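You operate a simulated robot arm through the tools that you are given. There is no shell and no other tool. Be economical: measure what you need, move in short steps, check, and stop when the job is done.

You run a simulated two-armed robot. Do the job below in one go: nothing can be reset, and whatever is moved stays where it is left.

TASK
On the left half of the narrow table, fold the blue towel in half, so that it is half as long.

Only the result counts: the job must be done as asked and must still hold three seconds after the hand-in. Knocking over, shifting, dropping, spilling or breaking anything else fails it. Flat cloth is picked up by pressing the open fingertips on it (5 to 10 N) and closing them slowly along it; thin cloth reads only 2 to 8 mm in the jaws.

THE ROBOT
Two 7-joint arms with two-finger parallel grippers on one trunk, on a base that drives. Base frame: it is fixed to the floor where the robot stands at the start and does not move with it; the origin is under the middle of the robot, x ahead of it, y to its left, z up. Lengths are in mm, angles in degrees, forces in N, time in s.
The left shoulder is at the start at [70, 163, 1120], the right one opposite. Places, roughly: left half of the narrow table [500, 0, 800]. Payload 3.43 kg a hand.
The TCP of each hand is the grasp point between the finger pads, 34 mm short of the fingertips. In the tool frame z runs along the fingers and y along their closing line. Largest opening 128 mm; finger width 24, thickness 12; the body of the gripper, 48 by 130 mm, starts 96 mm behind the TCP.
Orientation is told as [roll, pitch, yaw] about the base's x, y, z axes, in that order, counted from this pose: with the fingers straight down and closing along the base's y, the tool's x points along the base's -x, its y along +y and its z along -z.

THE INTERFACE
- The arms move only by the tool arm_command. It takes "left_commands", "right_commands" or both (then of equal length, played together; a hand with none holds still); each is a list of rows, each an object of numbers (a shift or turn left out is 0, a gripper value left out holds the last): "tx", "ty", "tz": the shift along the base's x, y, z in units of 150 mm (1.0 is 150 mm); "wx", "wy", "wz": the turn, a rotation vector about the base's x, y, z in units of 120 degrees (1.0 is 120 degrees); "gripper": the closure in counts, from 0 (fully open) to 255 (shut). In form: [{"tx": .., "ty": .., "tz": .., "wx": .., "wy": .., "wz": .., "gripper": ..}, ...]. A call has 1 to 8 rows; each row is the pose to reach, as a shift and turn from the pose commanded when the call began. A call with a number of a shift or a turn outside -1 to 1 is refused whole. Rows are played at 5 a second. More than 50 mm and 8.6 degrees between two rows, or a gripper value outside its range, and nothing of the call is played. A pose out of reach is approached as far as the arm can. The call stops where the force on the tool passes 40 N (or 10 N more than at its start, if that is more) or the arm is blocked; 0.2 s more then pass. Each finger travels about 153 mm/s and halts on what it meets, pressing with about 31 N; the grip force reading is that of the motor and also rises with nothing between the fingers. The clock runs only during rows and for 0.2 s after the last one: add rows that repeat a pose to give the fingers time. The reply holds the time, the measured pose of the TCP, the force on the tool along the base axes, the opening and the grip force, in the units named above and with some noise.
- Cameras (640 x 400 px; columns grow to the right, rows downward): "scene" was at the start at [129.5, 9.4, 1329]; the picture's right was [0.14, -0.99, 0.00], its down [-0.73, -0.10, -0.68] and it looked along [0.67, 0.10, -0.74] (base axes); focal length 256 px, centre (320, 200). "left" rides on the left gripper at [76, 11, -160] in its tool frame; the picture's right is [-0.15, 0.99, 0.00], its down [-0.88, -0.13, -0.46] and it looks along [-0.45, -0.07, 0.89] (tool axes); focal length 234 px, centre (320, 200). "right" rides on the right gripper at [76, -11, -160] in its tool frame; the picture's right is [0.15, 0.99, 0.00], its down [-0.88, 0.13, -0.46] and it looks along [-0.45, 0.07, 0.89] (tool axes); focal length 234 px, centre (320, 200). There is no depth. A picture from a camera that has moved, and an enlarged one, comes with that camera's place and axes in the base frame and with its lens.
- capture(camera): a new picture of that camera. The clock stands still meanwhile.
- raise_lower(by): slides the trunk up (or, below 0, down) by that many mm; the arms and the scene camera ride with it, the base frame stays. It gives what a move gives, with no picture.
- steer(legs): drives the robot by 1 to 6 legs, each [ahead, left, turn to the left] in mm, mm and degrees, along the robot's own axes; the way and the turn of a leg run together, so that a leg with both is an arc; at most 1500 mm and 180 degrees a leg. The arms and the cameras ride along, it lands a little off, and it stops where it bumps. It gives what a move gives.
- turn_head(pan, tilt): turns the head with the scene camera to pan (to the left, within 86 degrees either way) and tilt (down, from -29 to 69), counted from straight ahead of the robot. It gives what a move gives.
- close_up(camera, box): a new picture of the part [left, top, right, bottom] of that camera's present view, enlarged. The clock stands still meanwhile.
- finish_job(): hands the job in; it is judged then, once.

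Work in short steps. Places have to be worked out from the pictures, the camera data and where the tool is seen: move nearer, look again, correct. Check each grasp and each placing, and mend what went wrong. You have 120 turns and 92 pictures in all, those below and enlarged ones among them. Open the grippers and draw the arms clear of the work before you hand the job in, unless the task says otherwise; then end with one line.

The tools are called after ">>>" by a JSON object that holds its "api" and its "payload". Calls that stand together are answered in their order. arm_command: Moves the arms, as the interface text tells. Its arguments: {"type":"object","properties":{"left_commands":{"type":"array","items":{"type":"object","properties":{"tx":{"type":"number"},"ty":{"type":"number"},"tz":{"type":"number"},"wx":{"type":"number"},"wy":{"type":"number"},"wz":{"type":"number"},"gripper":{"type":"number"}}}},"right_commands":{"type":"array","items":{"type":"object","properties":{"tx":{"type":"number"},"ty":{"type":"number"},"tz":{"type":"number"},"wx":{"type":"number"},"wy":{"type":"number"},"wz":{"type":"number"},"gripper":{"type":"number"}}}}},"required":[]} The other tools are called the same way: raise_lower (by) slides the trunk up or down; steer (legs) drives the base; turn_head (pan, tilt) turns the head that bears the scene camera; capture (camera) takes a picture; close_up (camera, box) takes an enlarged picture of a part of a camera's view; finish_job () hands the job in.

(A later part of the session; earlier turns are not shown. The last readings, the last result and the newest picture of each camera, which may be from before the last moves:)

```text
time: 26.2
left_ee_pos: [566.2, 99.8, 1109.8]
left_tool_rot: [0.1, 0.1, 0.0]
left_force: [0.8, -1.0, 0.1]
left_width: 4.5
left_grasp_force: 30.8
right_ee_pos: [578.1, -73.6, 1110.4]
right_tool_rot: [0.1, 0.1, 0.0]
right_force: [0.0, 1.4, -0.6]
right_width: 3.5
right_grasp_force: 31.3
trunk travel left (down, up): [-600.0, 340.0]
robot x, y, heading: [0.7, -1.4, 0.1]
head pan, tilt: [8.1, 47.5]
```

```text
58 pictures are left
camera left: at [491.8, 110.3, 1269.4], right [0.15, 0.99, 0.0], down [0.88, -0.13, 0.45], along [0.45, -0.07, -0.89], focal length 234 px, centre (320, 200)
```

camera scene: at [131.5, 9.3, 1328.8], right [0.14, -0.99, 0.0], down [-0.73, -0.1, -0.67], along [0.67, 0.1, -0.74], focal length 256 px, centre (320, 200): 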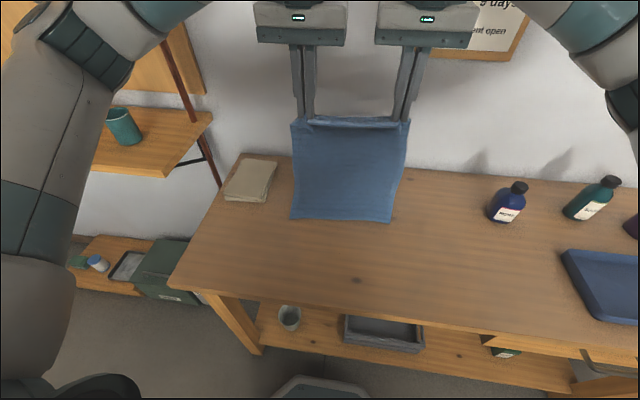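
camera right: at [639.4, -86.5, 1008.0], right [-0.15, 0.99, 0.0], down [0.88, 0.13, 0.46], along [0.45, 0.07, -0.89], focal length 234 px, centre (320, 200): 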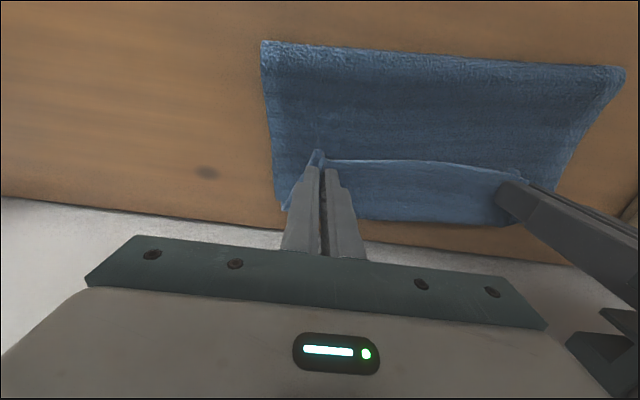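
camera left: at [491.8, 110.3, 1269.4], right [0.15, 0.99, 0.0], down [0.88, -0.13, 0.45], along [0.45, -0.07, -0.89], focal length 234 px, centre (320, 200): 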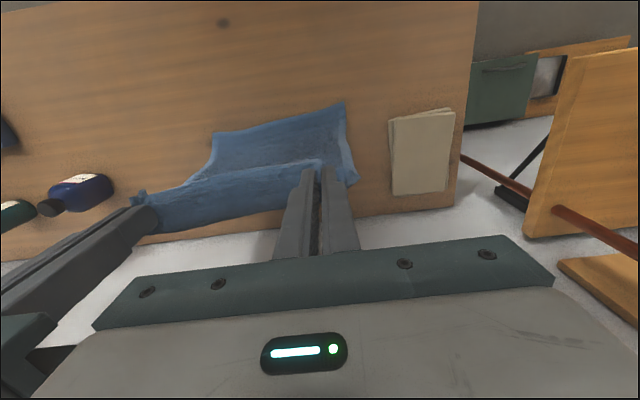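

The lower edge now rests at about x 535 with the hands ahead of it, as wanted. I lower steadily with a modest forward motion to lay down the lower half.

>>> {"api": "arm_command", "payload": {"left_commands": [{"tz": -0.12, "tx": 0.09}, {"tz": -0.24, "tx": 0.18}, {"tz": -0.36, "tx": 0.27}, {"tz": -0.48, "tx": 0.36}, {"tz": -0.6, "tx": 0.45}, {"tz": -0.72, "tx": 0.54}, {"tz": -0.84, "tx": 0.6}], "right_commands": [{"tz": -0.12, "tx": 0.09}, {"tz": -0.24, "tx": 0.18}, {"tz": -0.36, "tx": 0.27}, {"tz": -0.48, "tx": 0.36}, {"tz": -0.6, "tx": 0.45}, {"tz": -0.72, "tx": 0.54}, {"tz": -0.84, "tx": 0.6}]}}

>>> {"api": "capture", "payload": {"camera": "scene"}}

>>> {"api": "capture", "payload": {"camera": "left"}}

```text
time: 27.8
left_ee_pos: [653.2, 98.8, 983.7]
left_tool_rot: [-0.1, 0.1, 0.0]
left_force: [-0.5, -1.7, 0.3]
left_width: 4.4
left_grasp_force: 31.2
right_ee_pos: [662.4, -73.0, 985.2]
right_tool_rot: [0.0, 0.0, -0.1]
right_force: [-0.5, 1.4, 0.3]
right_width: 3.6
right_grasp_force: 31.0
trunk travel left (down, up): [-600.0, 340.0]
robot x, y, heading: [-0.7, -1.6, -0.0]
head pan, tilt: [8.1, 47.5]
```

```text
57 pictures are left
camera scene: at [130.5, 9.5, 1329.0], right [0.14, -0.99, 0.0], down [-0.73, -0.1, -0.68], along [0.67, 0.09, -0.74], focal length 256 px, centre (320, 200)
```

scene: 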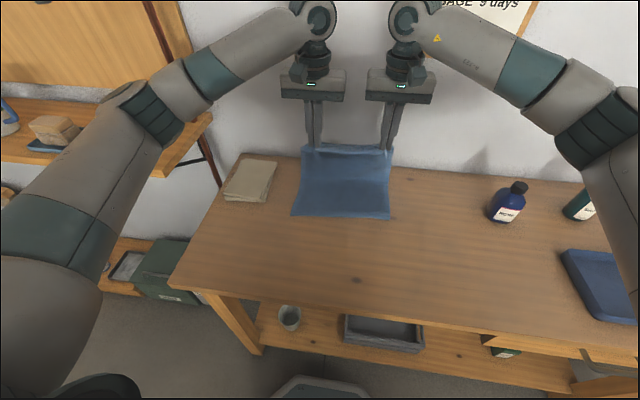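

```text
56 pictures are left
camera left: at [577.2, 110.1, 1143.2], right [0.15, 0.99, 0.0], down [0.88, -0.13, 0.45], along [0.45, -0.07, -0.89], focal length 234 px, centre (320, 200)
```

left: 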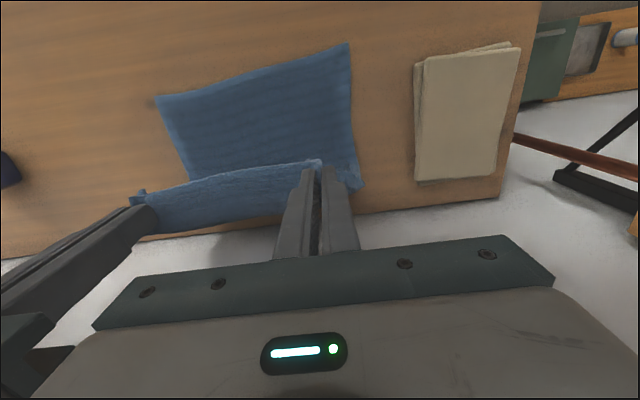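

This works: the lower edge is at about x 547 and the lower half is lying forward flat. I bring the held edge back and down over it to meet that edge.

>>> {"api": "arm_command", "payload": {"left_commands": [{"tx": -0.08, "tz": -0.08}, {"tx": -0.16, "tz": -0.17}, {"tx": -0.3, "tz": -0.35}, {"tx": -0.42, "tz": -0.54}, {"tx": -0.52, "tz": -0.72}, {"tx": -0.6, "tz": -0.84}, {"tx": -0.63, "tz": -0.88}, {"tx": -0.63, "tz": -0.88}], "right_commands": [{"tx": -0.08, "tz": -0.08}, {"tx": -0.16, "tz": -0.17}, {"tx": -0.3, "tz": -0.35}, {"tx": -0.42, "tz": -0.54}, {"tx": -0.52, "tz": -0.72}, {"tx": -0.6, "tz": -0.84}, {"tx": -0.63, "tz": -0.88}, {"tx": -0.63, "tz": -0.88}]}}

>>> {"api": "capture", "payload": {"camera": "scene"}}

>>> {"api": "capture", "payload": {"camera": "left"}}

>>> {"api": "capture", "payload": {"camera": "right"}}

```text
time: 29.6
left_ee_pos: [559.9, 97.6, 852.8]
left_tool_rot: [0.0, 0.0, 0.1]
left_force: [-0.2, 0.2, 0.4]
left_width: 4.3
left_grasp_force: 31.4
right_ee_pos: [569.0, -72.3, 854.2]
right_tool_rot: [0.1, 0.0, -0.1]
right_force: [-0.2, 1.2, -0.1]
right_width: 3.6
right_grasp_force: 30.7
trunk travel left (down, up): [-600.0, 340.0]
robot x, y, heading: [6.1, 0.3, 0.1]
head pan, tilt: [8.1, 47.5]
```

```text
55 pictures are left
camera scene: at [129.5, 9.3, 1329.0], right [0.14, -0.99, 0.0], down [-0.73, -0.1, -0.68], along [0.67, 0.1, -0.74], focal length 256 px, centre (320, 200)
```

scene: 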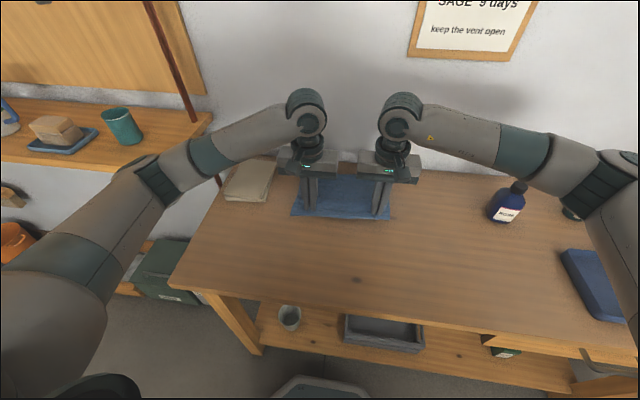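

```text
54 pictures are left
camera left: at [484.3, 108.9, 1012.5], right [0.14, 0.99, 0.0], down [0.88, -0.13, 0.46], along [0.45, -0.07, -0.89], focal length 234 px, centre (320, 200)
```

left: 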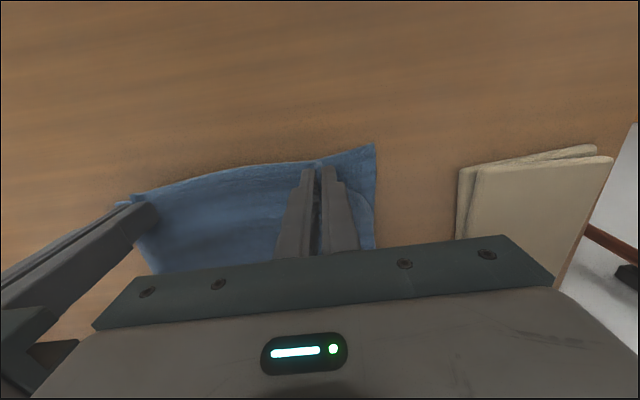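

```text
53 pictures are left
camera right: at [492.9, -85.6, 1012.5], right [-0.15, 0.99, 0.0], down [0.88, 0.13, 0.46], along [0.45, 0.07, -0.89], focal length 234 px, centre (320, 200)
```

right: 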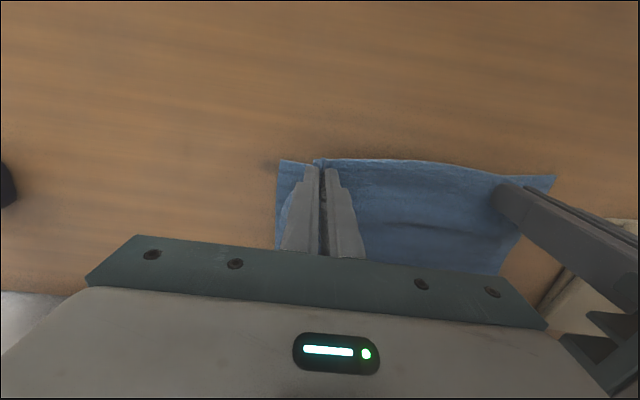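

The edges match within about 5 mm. I spread the hands slightly (left +8 mm, right -4 mm), lower 8 mm, and open slowly to about 40 mm to undo the pinches.

>>> {"api": "arm_command", "payload": {"left_commands": [{"ty": 0.05, "tz": -0.02}, {"ty": 0.05, "tz": -0.05}, {"ty": 0.05, "tz": -0.05, "gripper": 240}, {"ty": 0.05, "tz": -0.05, "gripper": 225}, {"ty": 0.05, "tz": -0.05, "gripper": 210}, {"ty": 0.05, "tz": -0.05, "gripper": 195}, {"ty": 0.05, "tz": -0.05, "gripper": 180}, {"ty": 0.05, "tz": -0.05, "gripper": 175}], "right_commands": [{"ty": -0.027, "tz": -0.02}, {"ty": -0.027, "tz": -0.06}, {"ty": -0.027, "tz": -0.06, "gripper": 240}, {"ty": -0.027, "tz": -0.06, "gripper": 225}, {"ty": -0.027, "tz": -0.06, "gripper": 210}, {"ty": -0.027, "tz": -0.06, "gripper": 195}, {"ty": -0.027, "tz": -0.06, "gripper": 180}, {"ty": -0.027, "tz": -0.06, "gripper": 175}]}}

>>> {"api": "capture", "payload": {"camera": "left"}}

>>> {"api": "capture", "payload": {"camera": "right"}}

```text
time: 31.4
left_ee_pos: [560.6, 105.0, 845.5]
left_tool_rot: [-0.1, -0.1, 0.1]
left_force: [0.0, -0.1, 0.5]
left_width: 40.1
left_grasp_force: 0.0
right_ee_pos: [568.8, -77.5, 844.0]
right_tool_rot: [0.0, 0.0, 0.1]
right_force: [-0.5, -0.6, 0.6]
right_width: 40.1
right_grasp_force: 0.1
trunk travel left (down, up): [-600.0, 340.0]
robot x, y, heading: [-3.8, 0.3, 0.1]
head pan, tilt: [8.1, 47.5]
```

```text
52 pictures are left
camera left: at [485.2, 116.3, 1005.7], right [0.15, 0.99, 0.0], down [0.88, -0.13, 0.46], along [0.45, -0.07, -0.89], focal length 234 px, centre (320, 200)
```

left: 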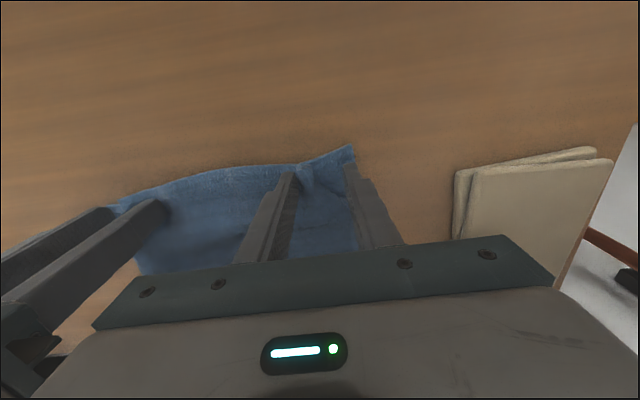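

```text
51 pictures are left
camera right: at [493.2, -89.4, 1003.2], right [-0.15, 0.99, 0.0], down [0.88, 0.13, 0.46], along [0.45, 0.07, -0.89], focal length 234 px, centre (320, 200)
```

right: 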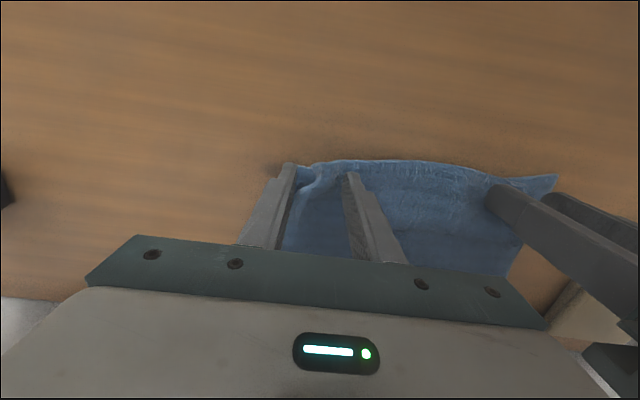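

Released. I raise both hands straight up, then back clear, to see the result.

>>> {"api": "arm_command", "payload": {"left_commands": [{"tz": 0.1}, {"tz": 0.3}, {"tz": 0.6}, {"tz": 0.9}, {"tz": 1.0, "ty": 0.3}, {"tz": 1.0, "ty": 0.6}, {"tz": 1.0, "ty": 0.9}], "right_commands": [{"tz": 0.1}, {"tz": 0.3}, {"tz": 0.6}, {"tz": 0.9}, {"tz": 1.0, "ty": -0.3}, {"tz": 1.0, "ty": -0.6}, {"tz": 1.0, "ty": -0.9}]}}

>>> {"api": "capture", "payload": {"camera": "left"}}

>>> {"api": "capture", "payload": {"camera": "right"}}

>>> {"api": "close_up", "payload": {"camera": "scene", "box": [270, 140, 430, 240]}}

```text
time: 33.0
left_ee_pos: [560.4, 240.9, 996.2]
left_tool_rot: [-0.1, -0.1, 0.1]
left_force: [-0.3, 0.9, -0.2]
left_width: 40.1
left_grasp_force: 0.1
right_ee_pos: [567.6, -212.6, 994.5]
right_tool_rot: [0.0, -0.1, 0.1]
right_force: [-0.1, 0.7, 0.9]
right_width: 40.3
right_grasp_force: 0.0
trunk travel left (down, up): [-600.0, 340.0]
robot x, y, heading: [0.5, 4.0, 0.1]
head pan, tilt: [8.1, 47.5]
```

```text
50 pictures are left
camera left: at [483.3, 251.6, 1155.7], right [0.15, 0.99, 0.0], down [0.88, -0.13, 0.46], along [0.45, -0.07, -0.89], focal length 234 px, centre (320, 200)
```

left: 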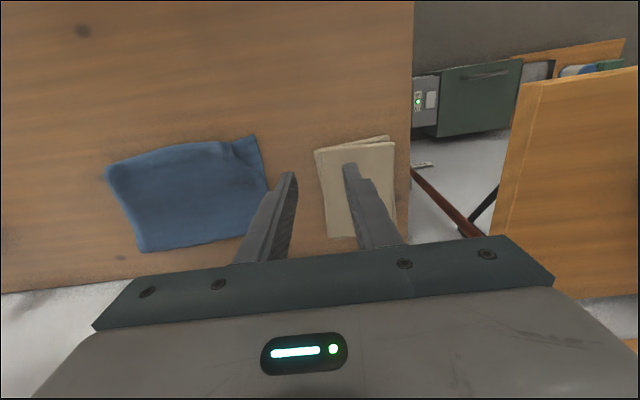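

```text
49 pictures are left
camera right: at [490.5, -225.6, 1153.9], right [-0.15, 0.99, 0.0], down [0.88, 0.13, 0.46], along [0.45, 0.07, -0.89], focal length 234 px, centre (320, 200)
```

right: 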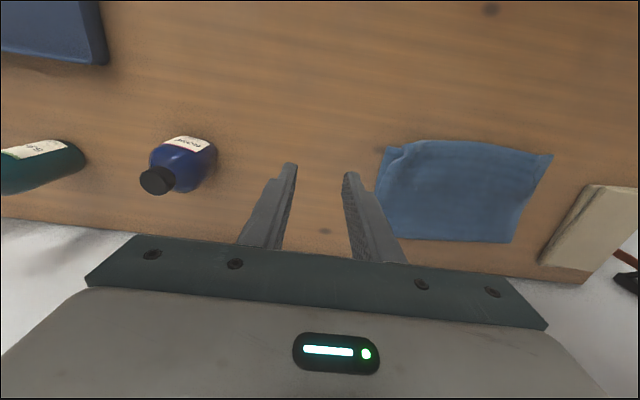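

```text
4.00 times, centred on (350, 190) of scene
camera zoom: at [128.0, 9.3, 1329.3], right [0.14, -0.99, 0.0], down [-0.73, -0.1, -0.68], along [0.67, 0.1, -0.74], focal length 1024 px, centre (200, 240)
```

zoom: 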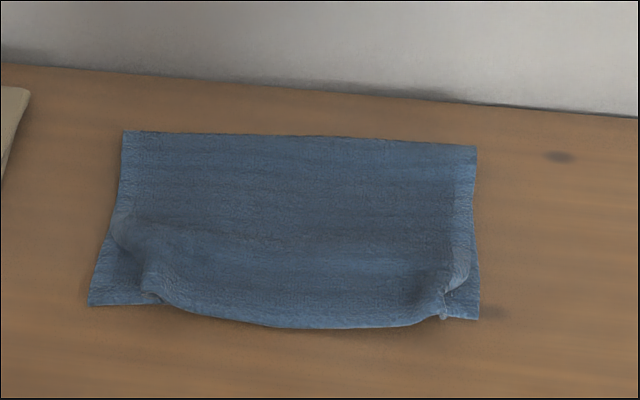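

The fold is good, but the top corners still have pinch folds and sit about 25 mm in from the sides. I look closer at both.

>>> {"api": "close_up", "payload": {"camera": "scene", "box": [285, 185, 349, 225]}}

>>> {"api": "close_up", "payload": {"camera": "scene", "box": [345, 185, 409, 225]}}

>>> {"api": "close_up", "payload": {"camera": "left", "box": [90, 120, 298, 250]}}

>>> {"api": "close_up", "payload": {"camera": "right", "box": [360, 120, 568, 250]}}

```text
10.00 times, centred on (317, 205) of scene
camera zoom: at [128.0, 9.3, 1329.3], right [0.14, -0.99, 0.0], down [-0.73, -0.1, -0.68], along [0.67, 0.1, -0.74], focal length 2559 px, centre (350, 150)
```

zoom: 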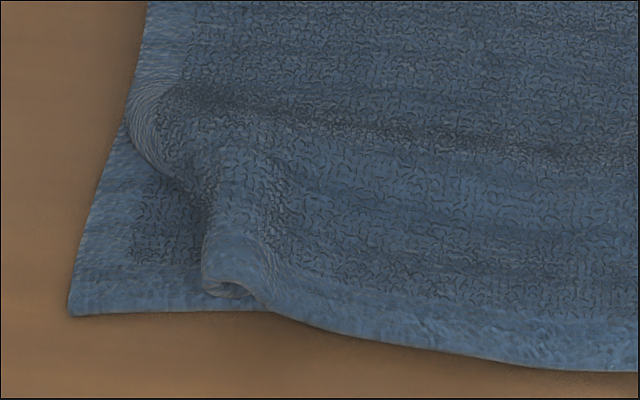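

```text
10.00 times, centred on (377, 205) of scene
camera zoom: at [128.0, 9.3, 1329.3], right [0.14, -0.99, 0.0], down [-0.73, -0.1, -0.68], along [0.67, 0.1, -0.74], focal length 2559 px, centre (-250, 150)
```

zoom: 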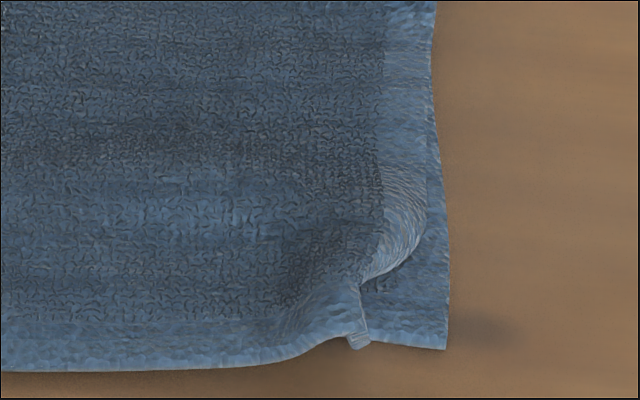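

```text
3.08 times, centred on (194, 185) of left
camera zoom: at [483.3, 251.6, 1155.7], right [0.15, 0.99, 0.0], down [0.88, -0.13, 0.46], along [0.45, -0.07, -0.89], focal length 720 px, centre (708, 246)
```

zoom: 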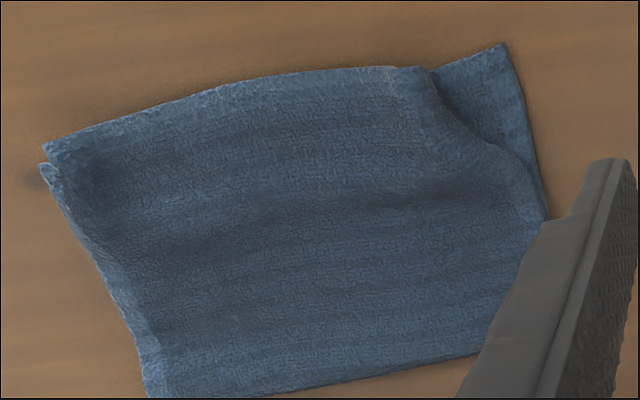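

```text
3.08 times, centred on (464, 185) of right
camera zoom: at [490.5, -225.6, 1153.9], right [-0.15, 0.99, 0.0], down [0.88, 0.13, 0.46], along [0.45, 0.07, -0.89], focal length 720 px, centre (-123, 246)
```

zoom: 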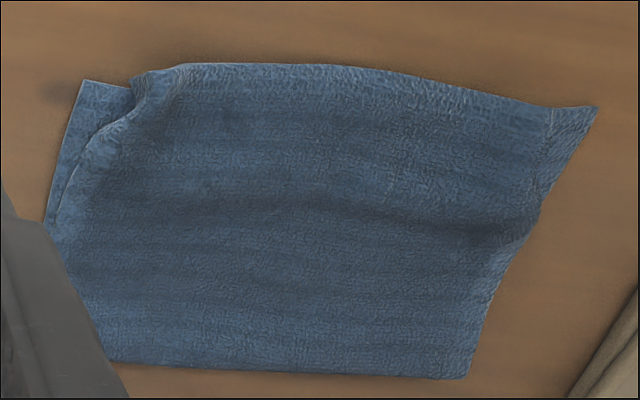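

The outer strips beyond the pinches are tucked under at both corners. I fix one corner at a time: re-pinch inboard, lift so the strip hangs free, then lower while moving inward so it trails outward. Left first.

>>> {"api": "arm_command", "payload": {"left_commands": [{"ty": -0.3, "gripper": 199}, {"ty": -0.6}, {"ty": -0.9}, {"ty": -1.0, "tz": -0.2}, {"ty": -1.0, "tz": -0.4}, {"ty": -1.0, "tz": -0.55}]}}

>>> {"api": "arm_command", "payload": {"left_commands": [{"ty": -0.1, "tz": -0.15}, {"ty": -0.2, "tz": -0.25}, {"ty": -0.2, "tz": -0.35}, {"ty": -0.2, "tz": -0.38}]}}

>>> {"api": "capture", "payload": {"camera": "left"}}

```text
time: 34.4
left_ee_pos: [560.7, 88.3, 909.3]
left_tool_rot: [0.1, 0.0, 0.1]
left_force: [-0.3, 0.0, 0.7]
left_width: 28.5
left_grasp_force: 0.0
right_ee_pos: [569.1, -212.1, 993.5]
right_tool_rot: [0.0, 0.1, 0.0]
right_force: [0.4, 0.0, -0.1]
right_width: 39.9
right_grasp_force: 0.0
trunk travel left (down, up): [-600.0, 340.0]
robot x, y, heading: [-2.8, 2.1, -0.1]
head pan, tilt: [8.1, 47.5]
```

```text
time: 35.4
left_ee_pos: [560.1, 59.4, 854.6]
left_tool_rot: [0.0, 0.0, 0.1]
left_force: [0.0, -0.1, -0.2]
left_width: 28.2
left_grasp_force: 0.1
right_ee_pos: [566.9, -212.4, 993.4]
right_tool_rot: [0.0, 0.0, 0.0]
right_force: [0.8, 0.6, 0.0]
right_width: 40.4
right_grasp_force: 0.1
trunk travel left (down, up): [-600.0, 340.0]
robot x, y, heading: [-1.9, 1.0, -0.1]
head pan, tilt: [8.1, 47.5]
```

```text
43 pictures are left
camera left: at [485.1, 71.4, 1013.5], right [0.15, 0.99, 0.0], down [0.88, -0.13, 0.46], along [0.45, -0.07, -0.89], focal length 234 px, centre (320, 200)
```

left: 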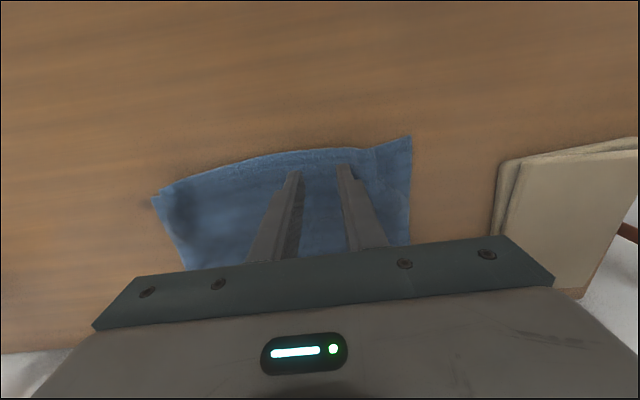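

The fingers are over the flap just inside the tuck. I lower to find contact.

>>> {"api": "arm_command", "payload": {"left_commands": [{"tz": -0.03}, {"tz": -0.06}, {"tz": -0.075}, {"tz": -0.075}]}}

```text
time: 36.4
left_ee_pos: [560.6, 61.1, 843.8]
left_tool_rot: [0.1, 0.0, 0.1]
left_force: [-0.8, -0.4, 0.9]
left_width: 28.0
left_grasp_force: 0.0
right_ee_pos: [567.2, -212.7, 994.3]
right_tool_rot: [0.0, -0.1, 0.0]
right_force: [0.6, 0.1, 0.1]
right_width: 39.8
right_grasp_force: 0.0
trunk travel left (down, up): [-600.0, 340.0]
robot x, y, heading: [1.1, -3.6, -0.2]
head pan, tilt: [8.1, 47.5]
```

No firm contact yet; I continue down in small steps.

>>> {"api": "arm_command", "payload": {"left_commands": [{"tz": -0.012}, {"tz": -0.02}, {"tz": -0.02}]}}

```text
time: 37.2
left_ee_pos: [559.8, 59.7, 841.4]
left_tool_rot: [0.0, 0.0, 0.1]
left_force: [-1.0, 0.4, 5.5]
left_width: 28.1
left_grasp_force: 0.0
right_ee_pos: [566.8, -212.4, 993.9]
right_tool_rot: [0.1, 0.0, 0.0]
right_force: [0.4, 0.4, 0.0]
right_width: 40.1
right_grasp_force: 0.0
trunk travel left (down, up): [-600.0, 340.0]
robot x, y, heading: [0.0, -0.5, 0.1]
head pan, tilt: [8.1, 47.5]
```

Contact at 5.5 N. I close slowly.

>>> {"api": "arm_command", "payload": {"left_commands": [{"gripper": 207}, {"gripper": 215}, {"gripper": 223}, {"gripper": 231}, {"gripper": 239}, {"gripper": 247}, {"gripper": 255}, {"gripper": 255}]}}

>>> {"api": "capture", "payload": {"camera": "left"}}

```text
time: 39.0
left_ee_pos: [561.5, 60.8, 841.3]
left_tool_rot: [0.0, 0.0, 0.1]
left_force: [-0.6, -0.1, 4.9]
left_width: 6.2
left_grasp_force: 31.1
right_ee_pos: [568.6, -213.6, 994.5]
right_tool_rot: [0.0, 0.0, 0.0]
right_force: [0.1, 0.3, -0.1]
right_width: 40.1
right_grasp_force: 0.0
trunk travel left (down, up): [-600.0, 340.0]
robot x, y, heading: [0.9, 2.2, -0.2]
head pan, tilt: [8.1, 47.5]
```

```text
42 pictures are left
camera left: at [485.0, 71.5, 1000.9], right [0.15, 0.99, 0.0], down [0.88, -0.13, 0.46], along [0.45, -0.07, -0.89], focal length 234 px, centre (320, 200)
```

left: 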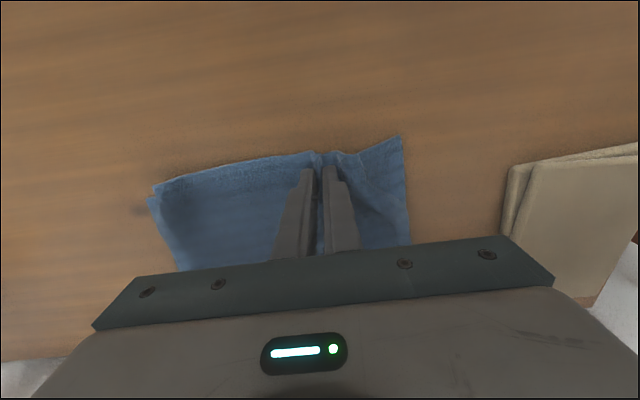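

It gripped at 6.2 mm. I lift about 90 mm with a slight forward drift and check that only the flap came up.

>>> {"api": "arm_command", "payload": {"left_commands": [{"tz": 0.12}, {"tz": 0.25, "tx": 0.03}, {"tz": 0.4, "tx": 0.08}, {"tz": 0.55, "tx": 0.15}, {"tz": 0.62, "tx": 0.2}, {"tz": 0.62, "tx": 0.2}]}}

>>> {"api": "capture", "payload": {"camera": "left"}}

>>> {"api": "close_up", "payload": {"camera": "scene", "box": [270, 140, 430, 240]}}

>>> {"api": "capture", "payload": {"camera": "right"}}

```text
time: 40.4
left_ee_pos: [590.2, 61.4, 933.6]
left_tool_rot: [0.0, 0.0, 0.1]
left_force: [0.3, 0.6, -0.9]
left_width: 6.2
left_grasp_force: 30.7
right_ee_pos: [568.4, -212.5, 994.6]
right_tool_rot: [0.0, 0.0, 0.0]
right_force: [-0.6, -0.4, 0.5]
right_width: 40.2
right_grasp_force: 0.0
trunk travel left (down, up): [-600.0, 340.0]
robot x, y, heading: [0.2, -1.1, 0.0]
head pan, tilt: [8.1, 47.5]
```

```text
41 pictures are left
camera left: at [514.4, 72.1, 1093.7], right [0.15, 0.99, 0.0], down [0.88, -0.13, 0.46], along [0.45, -0.07, -0.89], focal length 234 px, centre (320, 200)
```

left: 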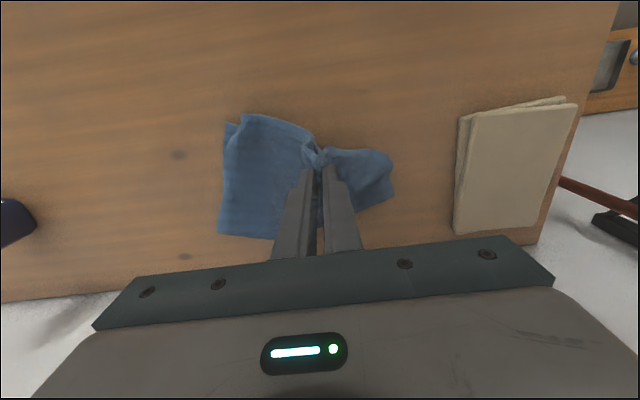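

```text
4.00 times, centred on (350, 190) of scene
camera zoom: at [129.5, 9.3, 1329.0], right [0.14, -0.99, 0.0], down [-0.73, -0.1, -0.68], along [0.67, 0.1, -0.74], focal length 1024 px, centre (200, 240)
```

zoom: 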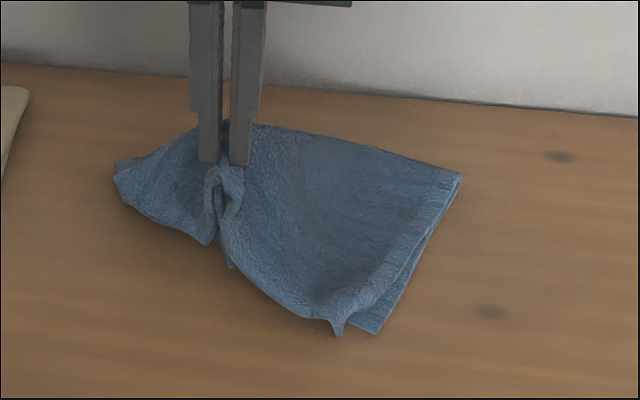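

```text
39 pictures are left
camera right: at [492.0, -225.1, 1153.1], right [-0.15, 0.99, 0.0], down [0.88, 0.13, 0.46], along [0.45, 0.07, -0.89], focal length 234 px, centre (320, 200)
```

right: 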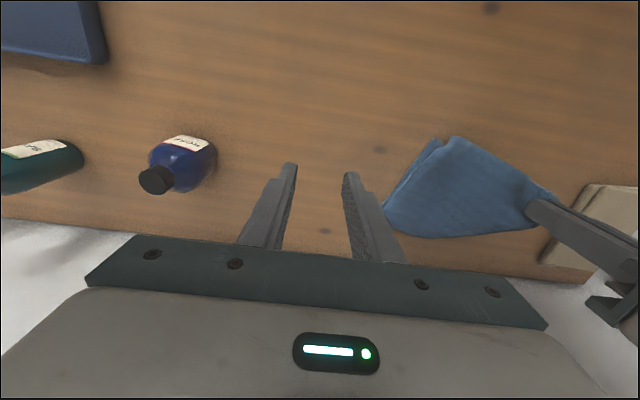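

Both layers came up together. I reverse the same path and release gently to put it back.

>>> {"api": "arm_command", "payload": {"left_commands": [{"tz": -0.07, "tx": -0.05}, {"tz": -0.22, "tx": -0.12}, {"tz": -0.37, "tx": -0.17}, {"tz": -0.5, "tx": -0.2}, {"tz": -0.6, "tx": -0.2}, {"tz": -0.6, "tx": -0.2, "gripper": 235}, {"tz": -0.6, "tx": -0.2, "gripper": 215}, {"tz": -0.6, "tx": -0.2, "gripper": 190}]}}

>>> {"api": "arm_command", "payload": {"left_commands": [{"tz": 0.1}, {"tz": 0.4}, {"tz": 0.7}, {"tz": 0.9, "ty": 0.3}, {"tz": 0.9, "ty": 0.6}, {"tz": 0.9, "ty": 0.9}]}}

>>> {"api": "close_up", "payload": {"camera": "scene", "box": [270, 140, 430, 240]}}

>>> {"api": "capture", "payload": {"camera": "left"}}

```text
time: 42.2
left_ee_pos: [559.0, 61.2, 845.5]
left_tool_rot: [-0.1, -0.1, 0.1]
left_force: [1.4, 1.5, 24.6]
left_width: 27.6
left_grasp_force: 0.1
right_ee_pos: [566.3, -212.1, 994.7]
right_tool_rot: [0.0, -0.1, 0.0]
right_force: [0.4, 0.9, 0.0]
right_width: 39.9
right_grasp_force: 0.0
trunk travel left (down, up): [-600.0, 340.0]
robot x, y, heading: [0.3, 1.7, 0.1]
head pan, tilt: [8.1, 47.5]
```

```text
refused: row 4 steps farther than a row can; nothing moved
```

```text
4.00 times, centred on (350, 190) of scene
camera zoom: at [127.4, 9.2, 1329.4], right [0.14, -0.99, 0.0], down [-0.73, -0.1, -0.68], along [0.67, 0.1, -0.74], focal length 1024 px, centre (200, 240)
```

zoom: 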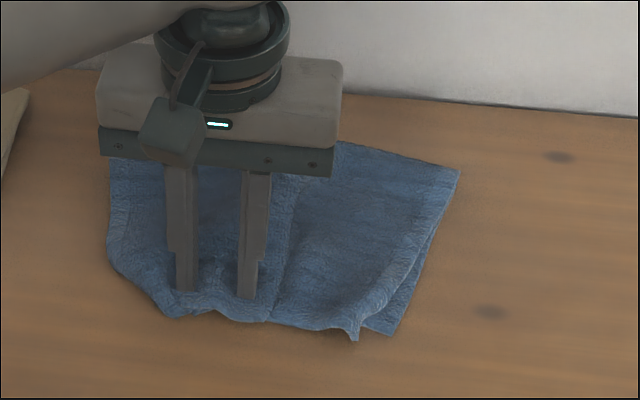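

```text
37 pictures are left
camera left: at [483.0, 72.0, 1004.7], right [0.15, 0.99, 0.0], down [0.88, -0.13, 0.46], along [0.45, -0.07, -0.89], focal length 234 px, centre (320, 200)
```

left: 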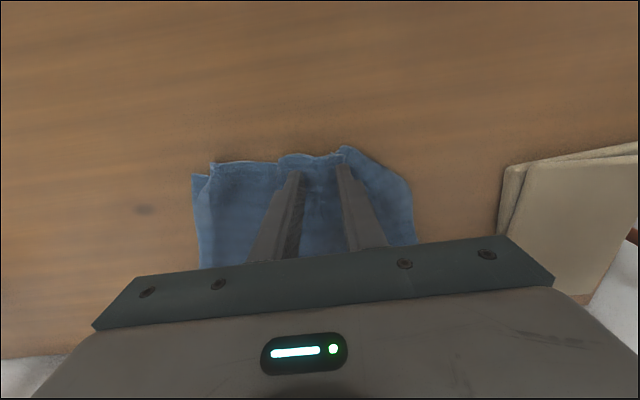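

Released, but it is bunched now. I raise the left hand clear to view it.

>>> {"api": "arm_command", "payload": {"left_commands": [{"tz": 0.1}, {"tz": 0.4}, {"tz": 0.7}, {"tz": 0.9, "ty": 0.2}, {"tz": 0.9, "ty": 0.5}, {"tz": 0.9, "ty": 0.8}, {"tz": 0.9, "ty": 1.0}]}}

>>> {"api": "close_up", "payload": {"camera": "scene", "box": [270, 140, 430, 240]}}

>>> {"api": "close_up", "payload": {"camera": "left", "box": [60, 100, 300, 250]}}

>>> {"api": "close_up", "payload": {"camera": "right", "box": [360, 100, 600, 250]}}

```text
time: 43.8
left_ee_pos: [558.0, 212.0, 979.0]
left_tool_rot: [-0.1, 0.1, -0.1]
left_force: [-1.6, 0.9, 0.1]
left_width: 32.6
left_grasp_force: 0.1
right_ee_pos: [568.1, -212.4, 993.1]
right_tool_rot: [-0.1, 0.0, 0.0]
right_force: [-0.6, 0.8, 0.1]
right_width: 39.8
right_grasp_force: 0.0
trunk travel left (down, up): [-600.0, 340.0]
robot x, y, heading: [2.3, 0.6, -0.2]
head pan, tilt: [8.1, 47.5]
```

```text
4.00 times, centred on (350, 190) of scene
camera zoom: at [129.3, 10.2, 1329.1], right [0.14, -0.99, 0.0], down [-0.73, -0.1, -0.68], along [0.67, 0.09, -0.74], focal length 1024 px, centre (200, 240)
```

zoom: 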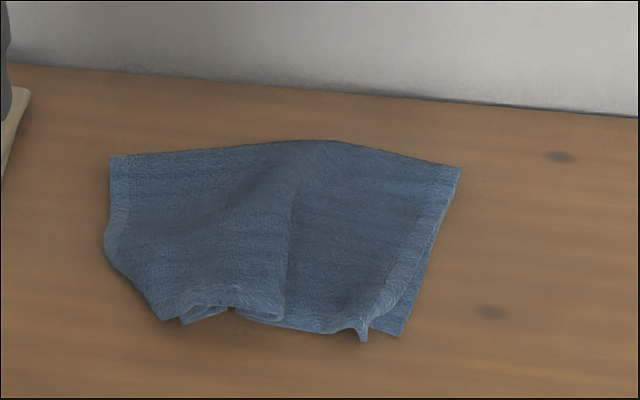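

```text
2.67 times, centred on (180, 175) of left
camera zoom: at [482.5, 222.4, 1139.5], right [0.15, 0.99, 0.0], down [0.88, -0.13, 0.46], along [0.45, -0.07, -0.89], focal length 624 px, centre (693, 267)
```

zoom: 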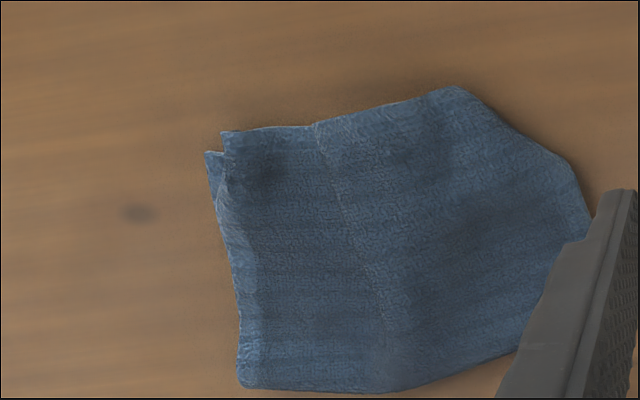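

```text
2.67 times, centred on (480, 175) of right
camera zoom: at [491.7, -224.4, 1153.4], right [-0.15, 0.99, 0.0], down [0.88, 0.13, 0.46], along [0.45, 0.07, -0.89], focal length 624 px, centre (-107, 267)
```

zoom: 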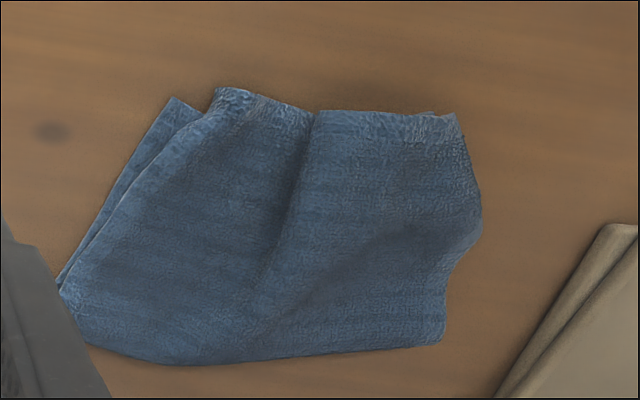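

The layers are bunched, but the fold survives. A better fix is to grip both layers at the two crease corners and lift, so both halves hang together and straighten, then lay it down again. I move the hands over the crease corners.

>>> {"api": "arm_command", "payload": {"left_commands": [{"tx": 0.2, "ty": -0.1, "gripper": 175}, {"tx": 0.4, "ty": -0.2}, {"tx": 0.6, "ty": -0.35, "tz": -0.1}, {"tx": 0.77, "ty": -0.5, "tz": -0.3}, {"tx": 0.77, "ty": -0.63, "tz": -0.5}, {"tx": 0.77, "ty": -0.63, "tz": -0.7}, {"tx": 0.77, "ty": -0.63, "tz": -0.7}], "right_commands": [{"tx": 0.2, "ty": 0.2, "gripper": 175}, {"tx": 0.4, "ty": 0.4}, {"tx": 0.6, "ty": 0.6, "tz": -0.1}, {"tx": 0.83, "ty": 0.8, "tz": -0.2}, {"tx": 0.83, "ty": 1.0, "tz": -0.4}, {"tx": 0.83, "ty": 1.0, "tz": -0.6}, {"tx": 0.83, "ty": 1.0, "tz": -0.8}]}}

>>> {"api": "capture", "payload": {"camera": "left"}}

>>> {"api": "capture", "payload": {"camera": "right"}}

>>> {"api": "close_up", "payload": {"camera": "scene", "box": [270, 140, 430, 240]}}

```text
time: 45.4
left_ee_pos: [672.9, 115.1, 874.1]
left_tool_rot: [0.1, 0.0, 0.1]
left_force: [0.2, -0.9, -0.7]
left_width: 40.4
left_grasp_force: 0.1
right_ee_pos: [692.4, -64.3, 873.8]
right_tool_rot: [0.0, -0.1, 0.0]
right_force: [-0.6, 0.0, -0.2]
right_width: 40.3
right_grasp_force: 0.2
trunk travel left (down, up): [-600.0, 340.0]
robot x, y, heading: [0.6, 0.5, -0.1]
head pan, tilt: [8.1, 47.5]
```

```text
33 pictures are left
camera left: at [598.0, 126.5, 1034.2], right [0.15, 0.99, 0.0], down [0.88, -0.13, 0.46], along [0.45, -0.07, -0.89], focal length 234 px, centre (320, 200)
```

left: 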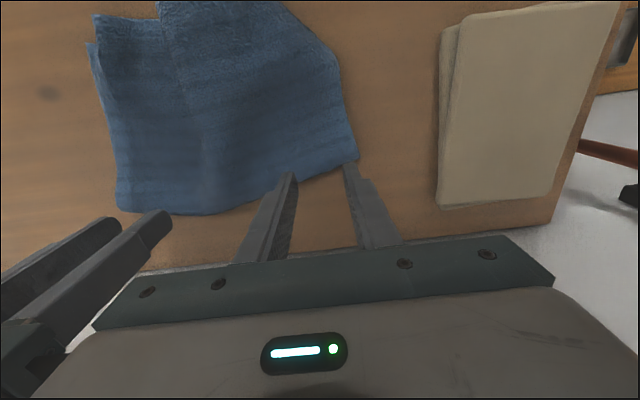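

```text
32 pictures are left
camera right: at [616.2, -76.6, 1033.7], right [-0.15, 0.99, 0.0], down [0.88, 0.13, 0.46], along [0.45, 0.07, -0.89], focal length 234 px, centre (320, 200)
```

right: 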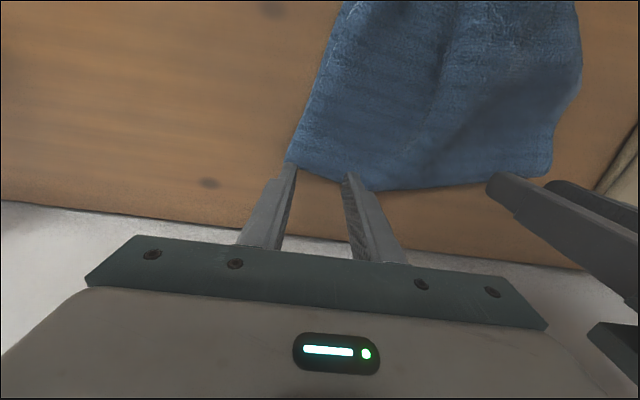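

```text
4.00 times, centred on (350, 190) of scene
camera zoom: at [129.6, 9.3, 1329.1], right [0.14, -0.99, 0.0], down [-0.73, -0.1, -0.68], along [0.67, 0.1, -0.74], focal length 1024 px, centre (200, 240)
```

zoom: 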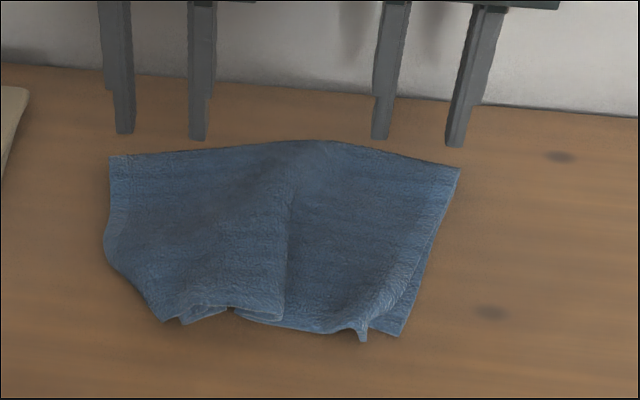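

The crease corners are at about [671,153] and [693,-97]. I adjust inward by 4–6 mm in x and lower to just above.

>>> {"api": "arm_command", "payload": {"left_commands": [{"tx": -0.03, "tz": -0.08}, {"tx": -0.03, "tz": -0.16}, {"tx": -0.03, "tz": -0.2}, {"tx": -0.03, "tz": -0.205}], "right_commands": [{"tx": -0.04, "ty": 0.02, "tz": -0.08}, {"tx": -0.04, "ty": 0.02, "tz": -0.16}, {"tx": -0.04, "ty": 0.02, "tz": -0.2}, {"tx": -0.04, "ty": 0.02, "tz": -0.205}]}}

```text
time: 46.4
left_ee_pos: [667.6, 116.7, 845.2]
left_tool_rot: [-0.1, 0.0, 0.1]
left_force: [-0.4, -0.5, 1.0]
left_width: 40.1
left_grasp_force: 0.1
right_ee_pos: [688.0, -60.4, 844.8]
right_tool_rot: [-0.1, -0.1, 0.0]
right_force: [-0.7, 0.9, 1.7]
right_width: 40.0
right_grasp_force: 0.0
trunk travel left (down, up): [-600.0, 340.0]
robot x, y, heading: [4.2, 0.3, -0.1]
head pan, tilt: [8.1, 47.5]
```

Beginning contact. I press down 4 mm more.

>>> {"api": "arm_command", "payload": {"left_commands": [{"tz": -0.013}, {"tz": -0.025}, {"tz": -0.025}], "right_commands": [{"tz": -0.013}, {"tz": -0.02}, {"tz": -0.02}]}}

```text
time: 47.2
left_ee_pos: [668.3, 116.1, 840.8]
left_tool_rot: [-0.1, -0.1, 0.0]
left_force: [-1.0, -0.7, 6.7]
left_width: 39.9
left_grasp_force: 0.2
right_ee_pos: [687.3, -60.3, 840.6]
right_tool_rot: [0.0, -0.1, 0.0]
right_force: [-0.3, -0.6, 4.0]
right_width: 40.0
right_grasp_force: 0.1
trunk travel left (down, up): [-600.0, 340.0]
robot x, y, heading: [0.1, -0.8, 0.0]
head pan, tilt: [8.1, 47.5]
```

Contact is 7 N on the left and 4 N on the right. I press the right slightly more and close both slowly.

>>> {"api": "arm_command", "payload": {"left_commands": [{"gripper": 185}, {"gripper": 196}, {"gripper": 207}, {"gripper": 218}, {"gripper": 229}, {"gripper": 240}, {"gripper": 250}, {"gripper": 255}], "right_commands": [{"tz": -0.004, "gripper": 185}, {"tz": -0.004, "gripper": 196}, {"tz": -0.004, "gripper": 207}, {"tz": -0.004, "gripper": 218}, {"tz": -0.004, "gripper": 229}, {"tz": -0.004, "gripper": 240}, {"tz": -0.004, "gripper": 250}, {"tz": -0.004, "gripper": 255}]}}

>>> {"api": "arm_command", "payload": {"left_commands": [{"tz": 0.1}, {"tz": 0.2}, {"tz": 0.3}, {"tz": 0.4}, {"tz": 0.4}], "right_commands": [{"tz": 0.1}, {"tz": 0.2}, {"tz": 0.3}, {"tz": 0.4}, {"tz": 0.4}]}}

>>> {"api": "capture", "payload": {"camera": "left"}}

>>> {"api": "close_up", "payload": {"camera": "scene", "box": [254, 120, 446, 240]}}

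```text
time: 49.0
left_ee_pos: [668.9, 115.9, 841.0]
left_tool_rot: [0.0, -0.2, -0.1]
left_force: [0.5, -3.6, 7.3]
left_width: 6.2
left_grasp_force: 30.8
right_ee_pos: [686.9, -60.3, 842.3]
right_tool_rot: [0.1, -0.2, 0.0]
right_force: [0.2, 3.6, 5.5]
right_width: 6.1
right_grasp_force: 31.6
trunk travel left (down, up): [-600.0, 340.0]
robot x, y, heading: [-1.9, 0.1, 0.2]
head pan, tilt: [8.1, 47.5]
```

```text
time: 50.2
left_ee_pos: [671.0, 115.9, 899.4]
left_tool_rot: [-0.1, 0.1, 0.1]
left_force: [-0.4, -1.4, 0.2]
left_width: 5.4
left_grasp_force: 31.4
right_ee_pos: [688.3, -57.9, 899.4]
right_tool_rot: [0.1, 0.0, 0.0]
right_force: [-0.8, -0.1, -0.4]
right_width: 5.8
right_grasp_force: 30.9
trunk travel left (down, up): [-600.0, 340.0]
robot x, y, heading: [-0.2, 0.2, -0.1]
head pan, tilt: [8.1, 47.5]
```

```text
30 pictures are left
camera left: at [595.8, 127.2, 1059.4], right [0.15, 0.99, 0.0], down [0.88, -0.13, 0.45], along [0.45, -0.07, -0.89], focal length 234 px, centre (320, 200)
```

left: 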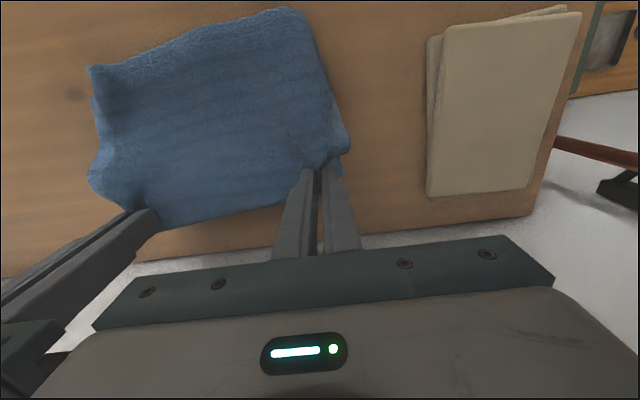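

```text
3.33 times, centred on (350, 180) of scene
camera zoom: at [130.1, 9.3, 1328.9], right [0.14, -0.99, 0.0], down [-0.73, -0.1, -0.68], along [0.67, 0.1, -0.74], focal length 853 px, centre (220, 267)
```

zoom: 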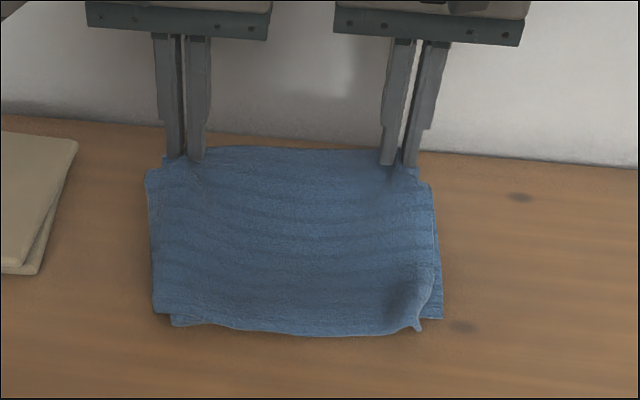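

Both layers came up neatly at the crease. I lift fully clear so both halves hang, and move back a bit.

>>> {"api": "arm_command", "payload": {"left_commands": [{"tz": 0.2}, {"tz": 0.4, "tx": -0.05}, {"tz": 0.6, "tx": -0.15}, {"tz": 0.8, "tx": -0.3}, {"tz": 1.0, "tx": -0.45}, {"tz": 1.0, "tx": -0.6}, {"tz": 1.0, "tx": -0.6}, {"tz": 1.0, "tx": -0.6}], "right_commands": [{"tz": 0.2}, {"tz": 0.4, "tx": -0.05}, {"tz": 0.6, "tx": -0.15}, {"tz": 0.8, "tx": -0.3}, {"tz": 1.0, "tx": -0.45}, {"tz": 1.0, "tx": -0.6}, {"tz": 1.0, "tx": -0.6}, {"tz": 1.0, "tx": -0.6}]}}

>>> {"api": "close_up", "payload": {"camera": "scene", "box": [234, 80, 458, 220]}}

>>> {"api": "capture", "payload": {"camera": "right"}}

```text
time: 52.0
left_ee_pos: [578.5, 117.7, 1049.9]
left_tool_rot: [0.1, 0.0, 0.1]
left_force: [1.3, -4.6, 0.0]
left_width: 5.9
left_grasp_force: 31.3
right_ee_pos: [596.7, -59.7, 1047.6]
right_tool_rot: [0.0, -0.1, 0.1]
right_force: [-0.8, 5.6, 0.5]
right_width: 6.1
right_grasp_force: 31.2
trunk travel left (down, up): [-600.0, 340.0]
robot x, y, heading: [0.7, -0.5, 0.2]
head pan, tilt: [8.1, 47.5]
```

```text
2.86 times, centred on (346, 150) of scene
camera zoom: at [129.4, 9.4, 1329.1], right [0.14, -0.99, 0.0], down [-0.73, -0.1, -0.68], along [0.67, 0.1, -0.74], focal length 731 px, centre (246, 343)
```

zoom: 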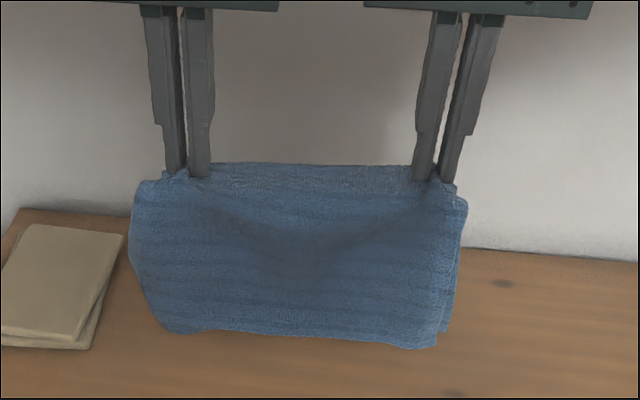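

```text
27 pictures are left
camera right: at [521.0, -72.8, 1207.9], right [-0.15, 0.99, 0.0], down [0.88, 0.13, 0.46], along [0.45, 0.07, -0.89], focal length 234 px, centre (320, 200)
```

right: 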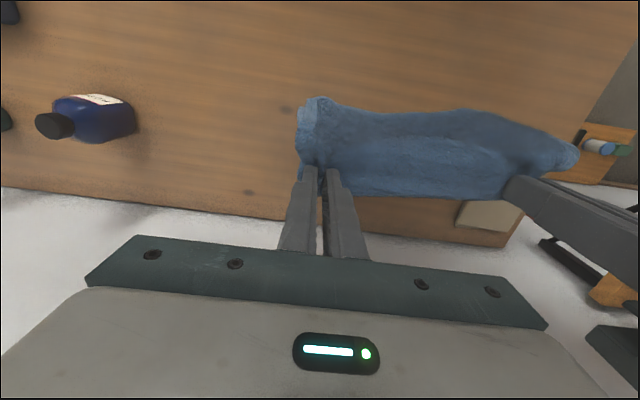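

It hangs cleanly with both layers aligned. I lower it while moving forward so the open edges trail towards the robot.

>>> {"api": "arm_command", "payload": {"left_commands": [{"tx": 0.03, "tz": -0.18}, {"tx": 0.1, "tz": -0.35}, {"tx": 0.22, "tz": -0.5}, {"tx": 0.35, "tz": -0.65}, {"tx": 0.47, "tz": -0.8}, {"tx": 0.58, "tz": -0.92}, {"tx": 0.64, "tz": -1.0}], "right_commands": [{"tx": 0.03, "tz": -0.18}, {"tx": 0.1, "tz": -0.35}, {"tx": 0.22, "tz": -0.5}, {"tx": 0.35, "tz": -0.65}, {"tx": 0.47, "tz": -0.8}, {"tx": 0.58, "tz": -0.92}, {"tx": 0.64, "tz": -1.0}]}}

>>> {"api": "close_up", "payload": {"camera": "scene", "box": [254, 120, 446, 240]}}

>>> {"api": "capture", "payload": {"camera": "left"}}

```text
time: 53.6
left_ee_pos: [674.6, 114.6, 898.4]
left_tool_rot: [0.0, 0.1, 0.1]
left_force: [0.0, -2.2, -0.7]
left_width: 5.8
left_grasp_force: 31.1
right_ee_pos: [695.1, -61.0, 898.7]
right_tool_rot: [-0.1, 0.0, -0.1]
right_force: [-0.1, 3.4, -0.3]
right_width: 5.8
right_grasp_force: 31.3
trunk travel left (down, up): [-600.0, 340.0]
robot x, y, heading: [2.7, -0.2, 0.1]
head pan, tilt: [8.1, 47.5]
```

```text
3.33 times, centred on (350, 180) of scene
camera zoom: at [130.1, 9.1, 1329.0], right [0.14, -0.99, 0.0], down [-0.73, -0.1, -0.68], along [0.67, 0.1, -0.74], focal length 853 px, centre (220, 267)
```

zoom: 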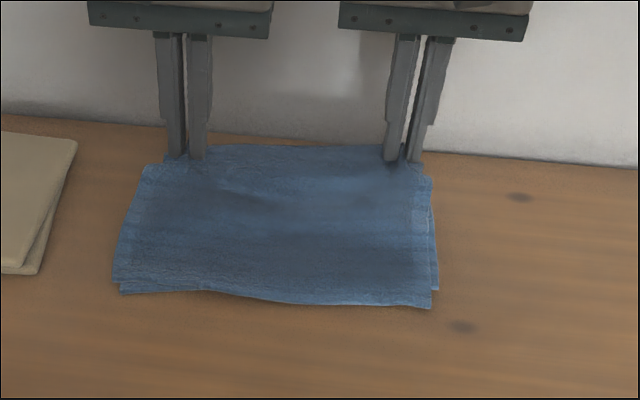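

```text
25 pictures are left
camera left: at [599.4, 126.4, 1058.4], right [0.15, 0.99, 0.0], down [0.88, -0.13, 0.45], along [0.45, -0.07, -0.89], focal length 234 px, centre (320, 200)
```

left: 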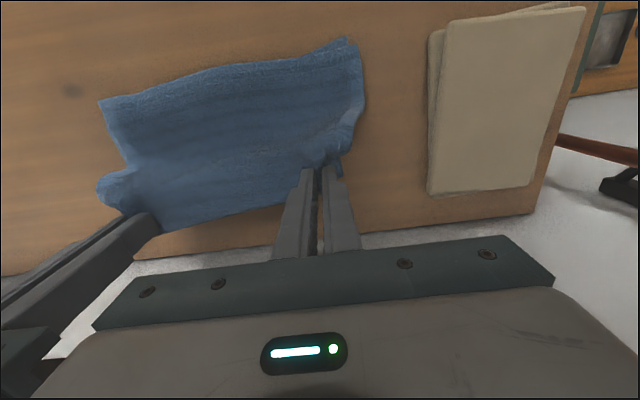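

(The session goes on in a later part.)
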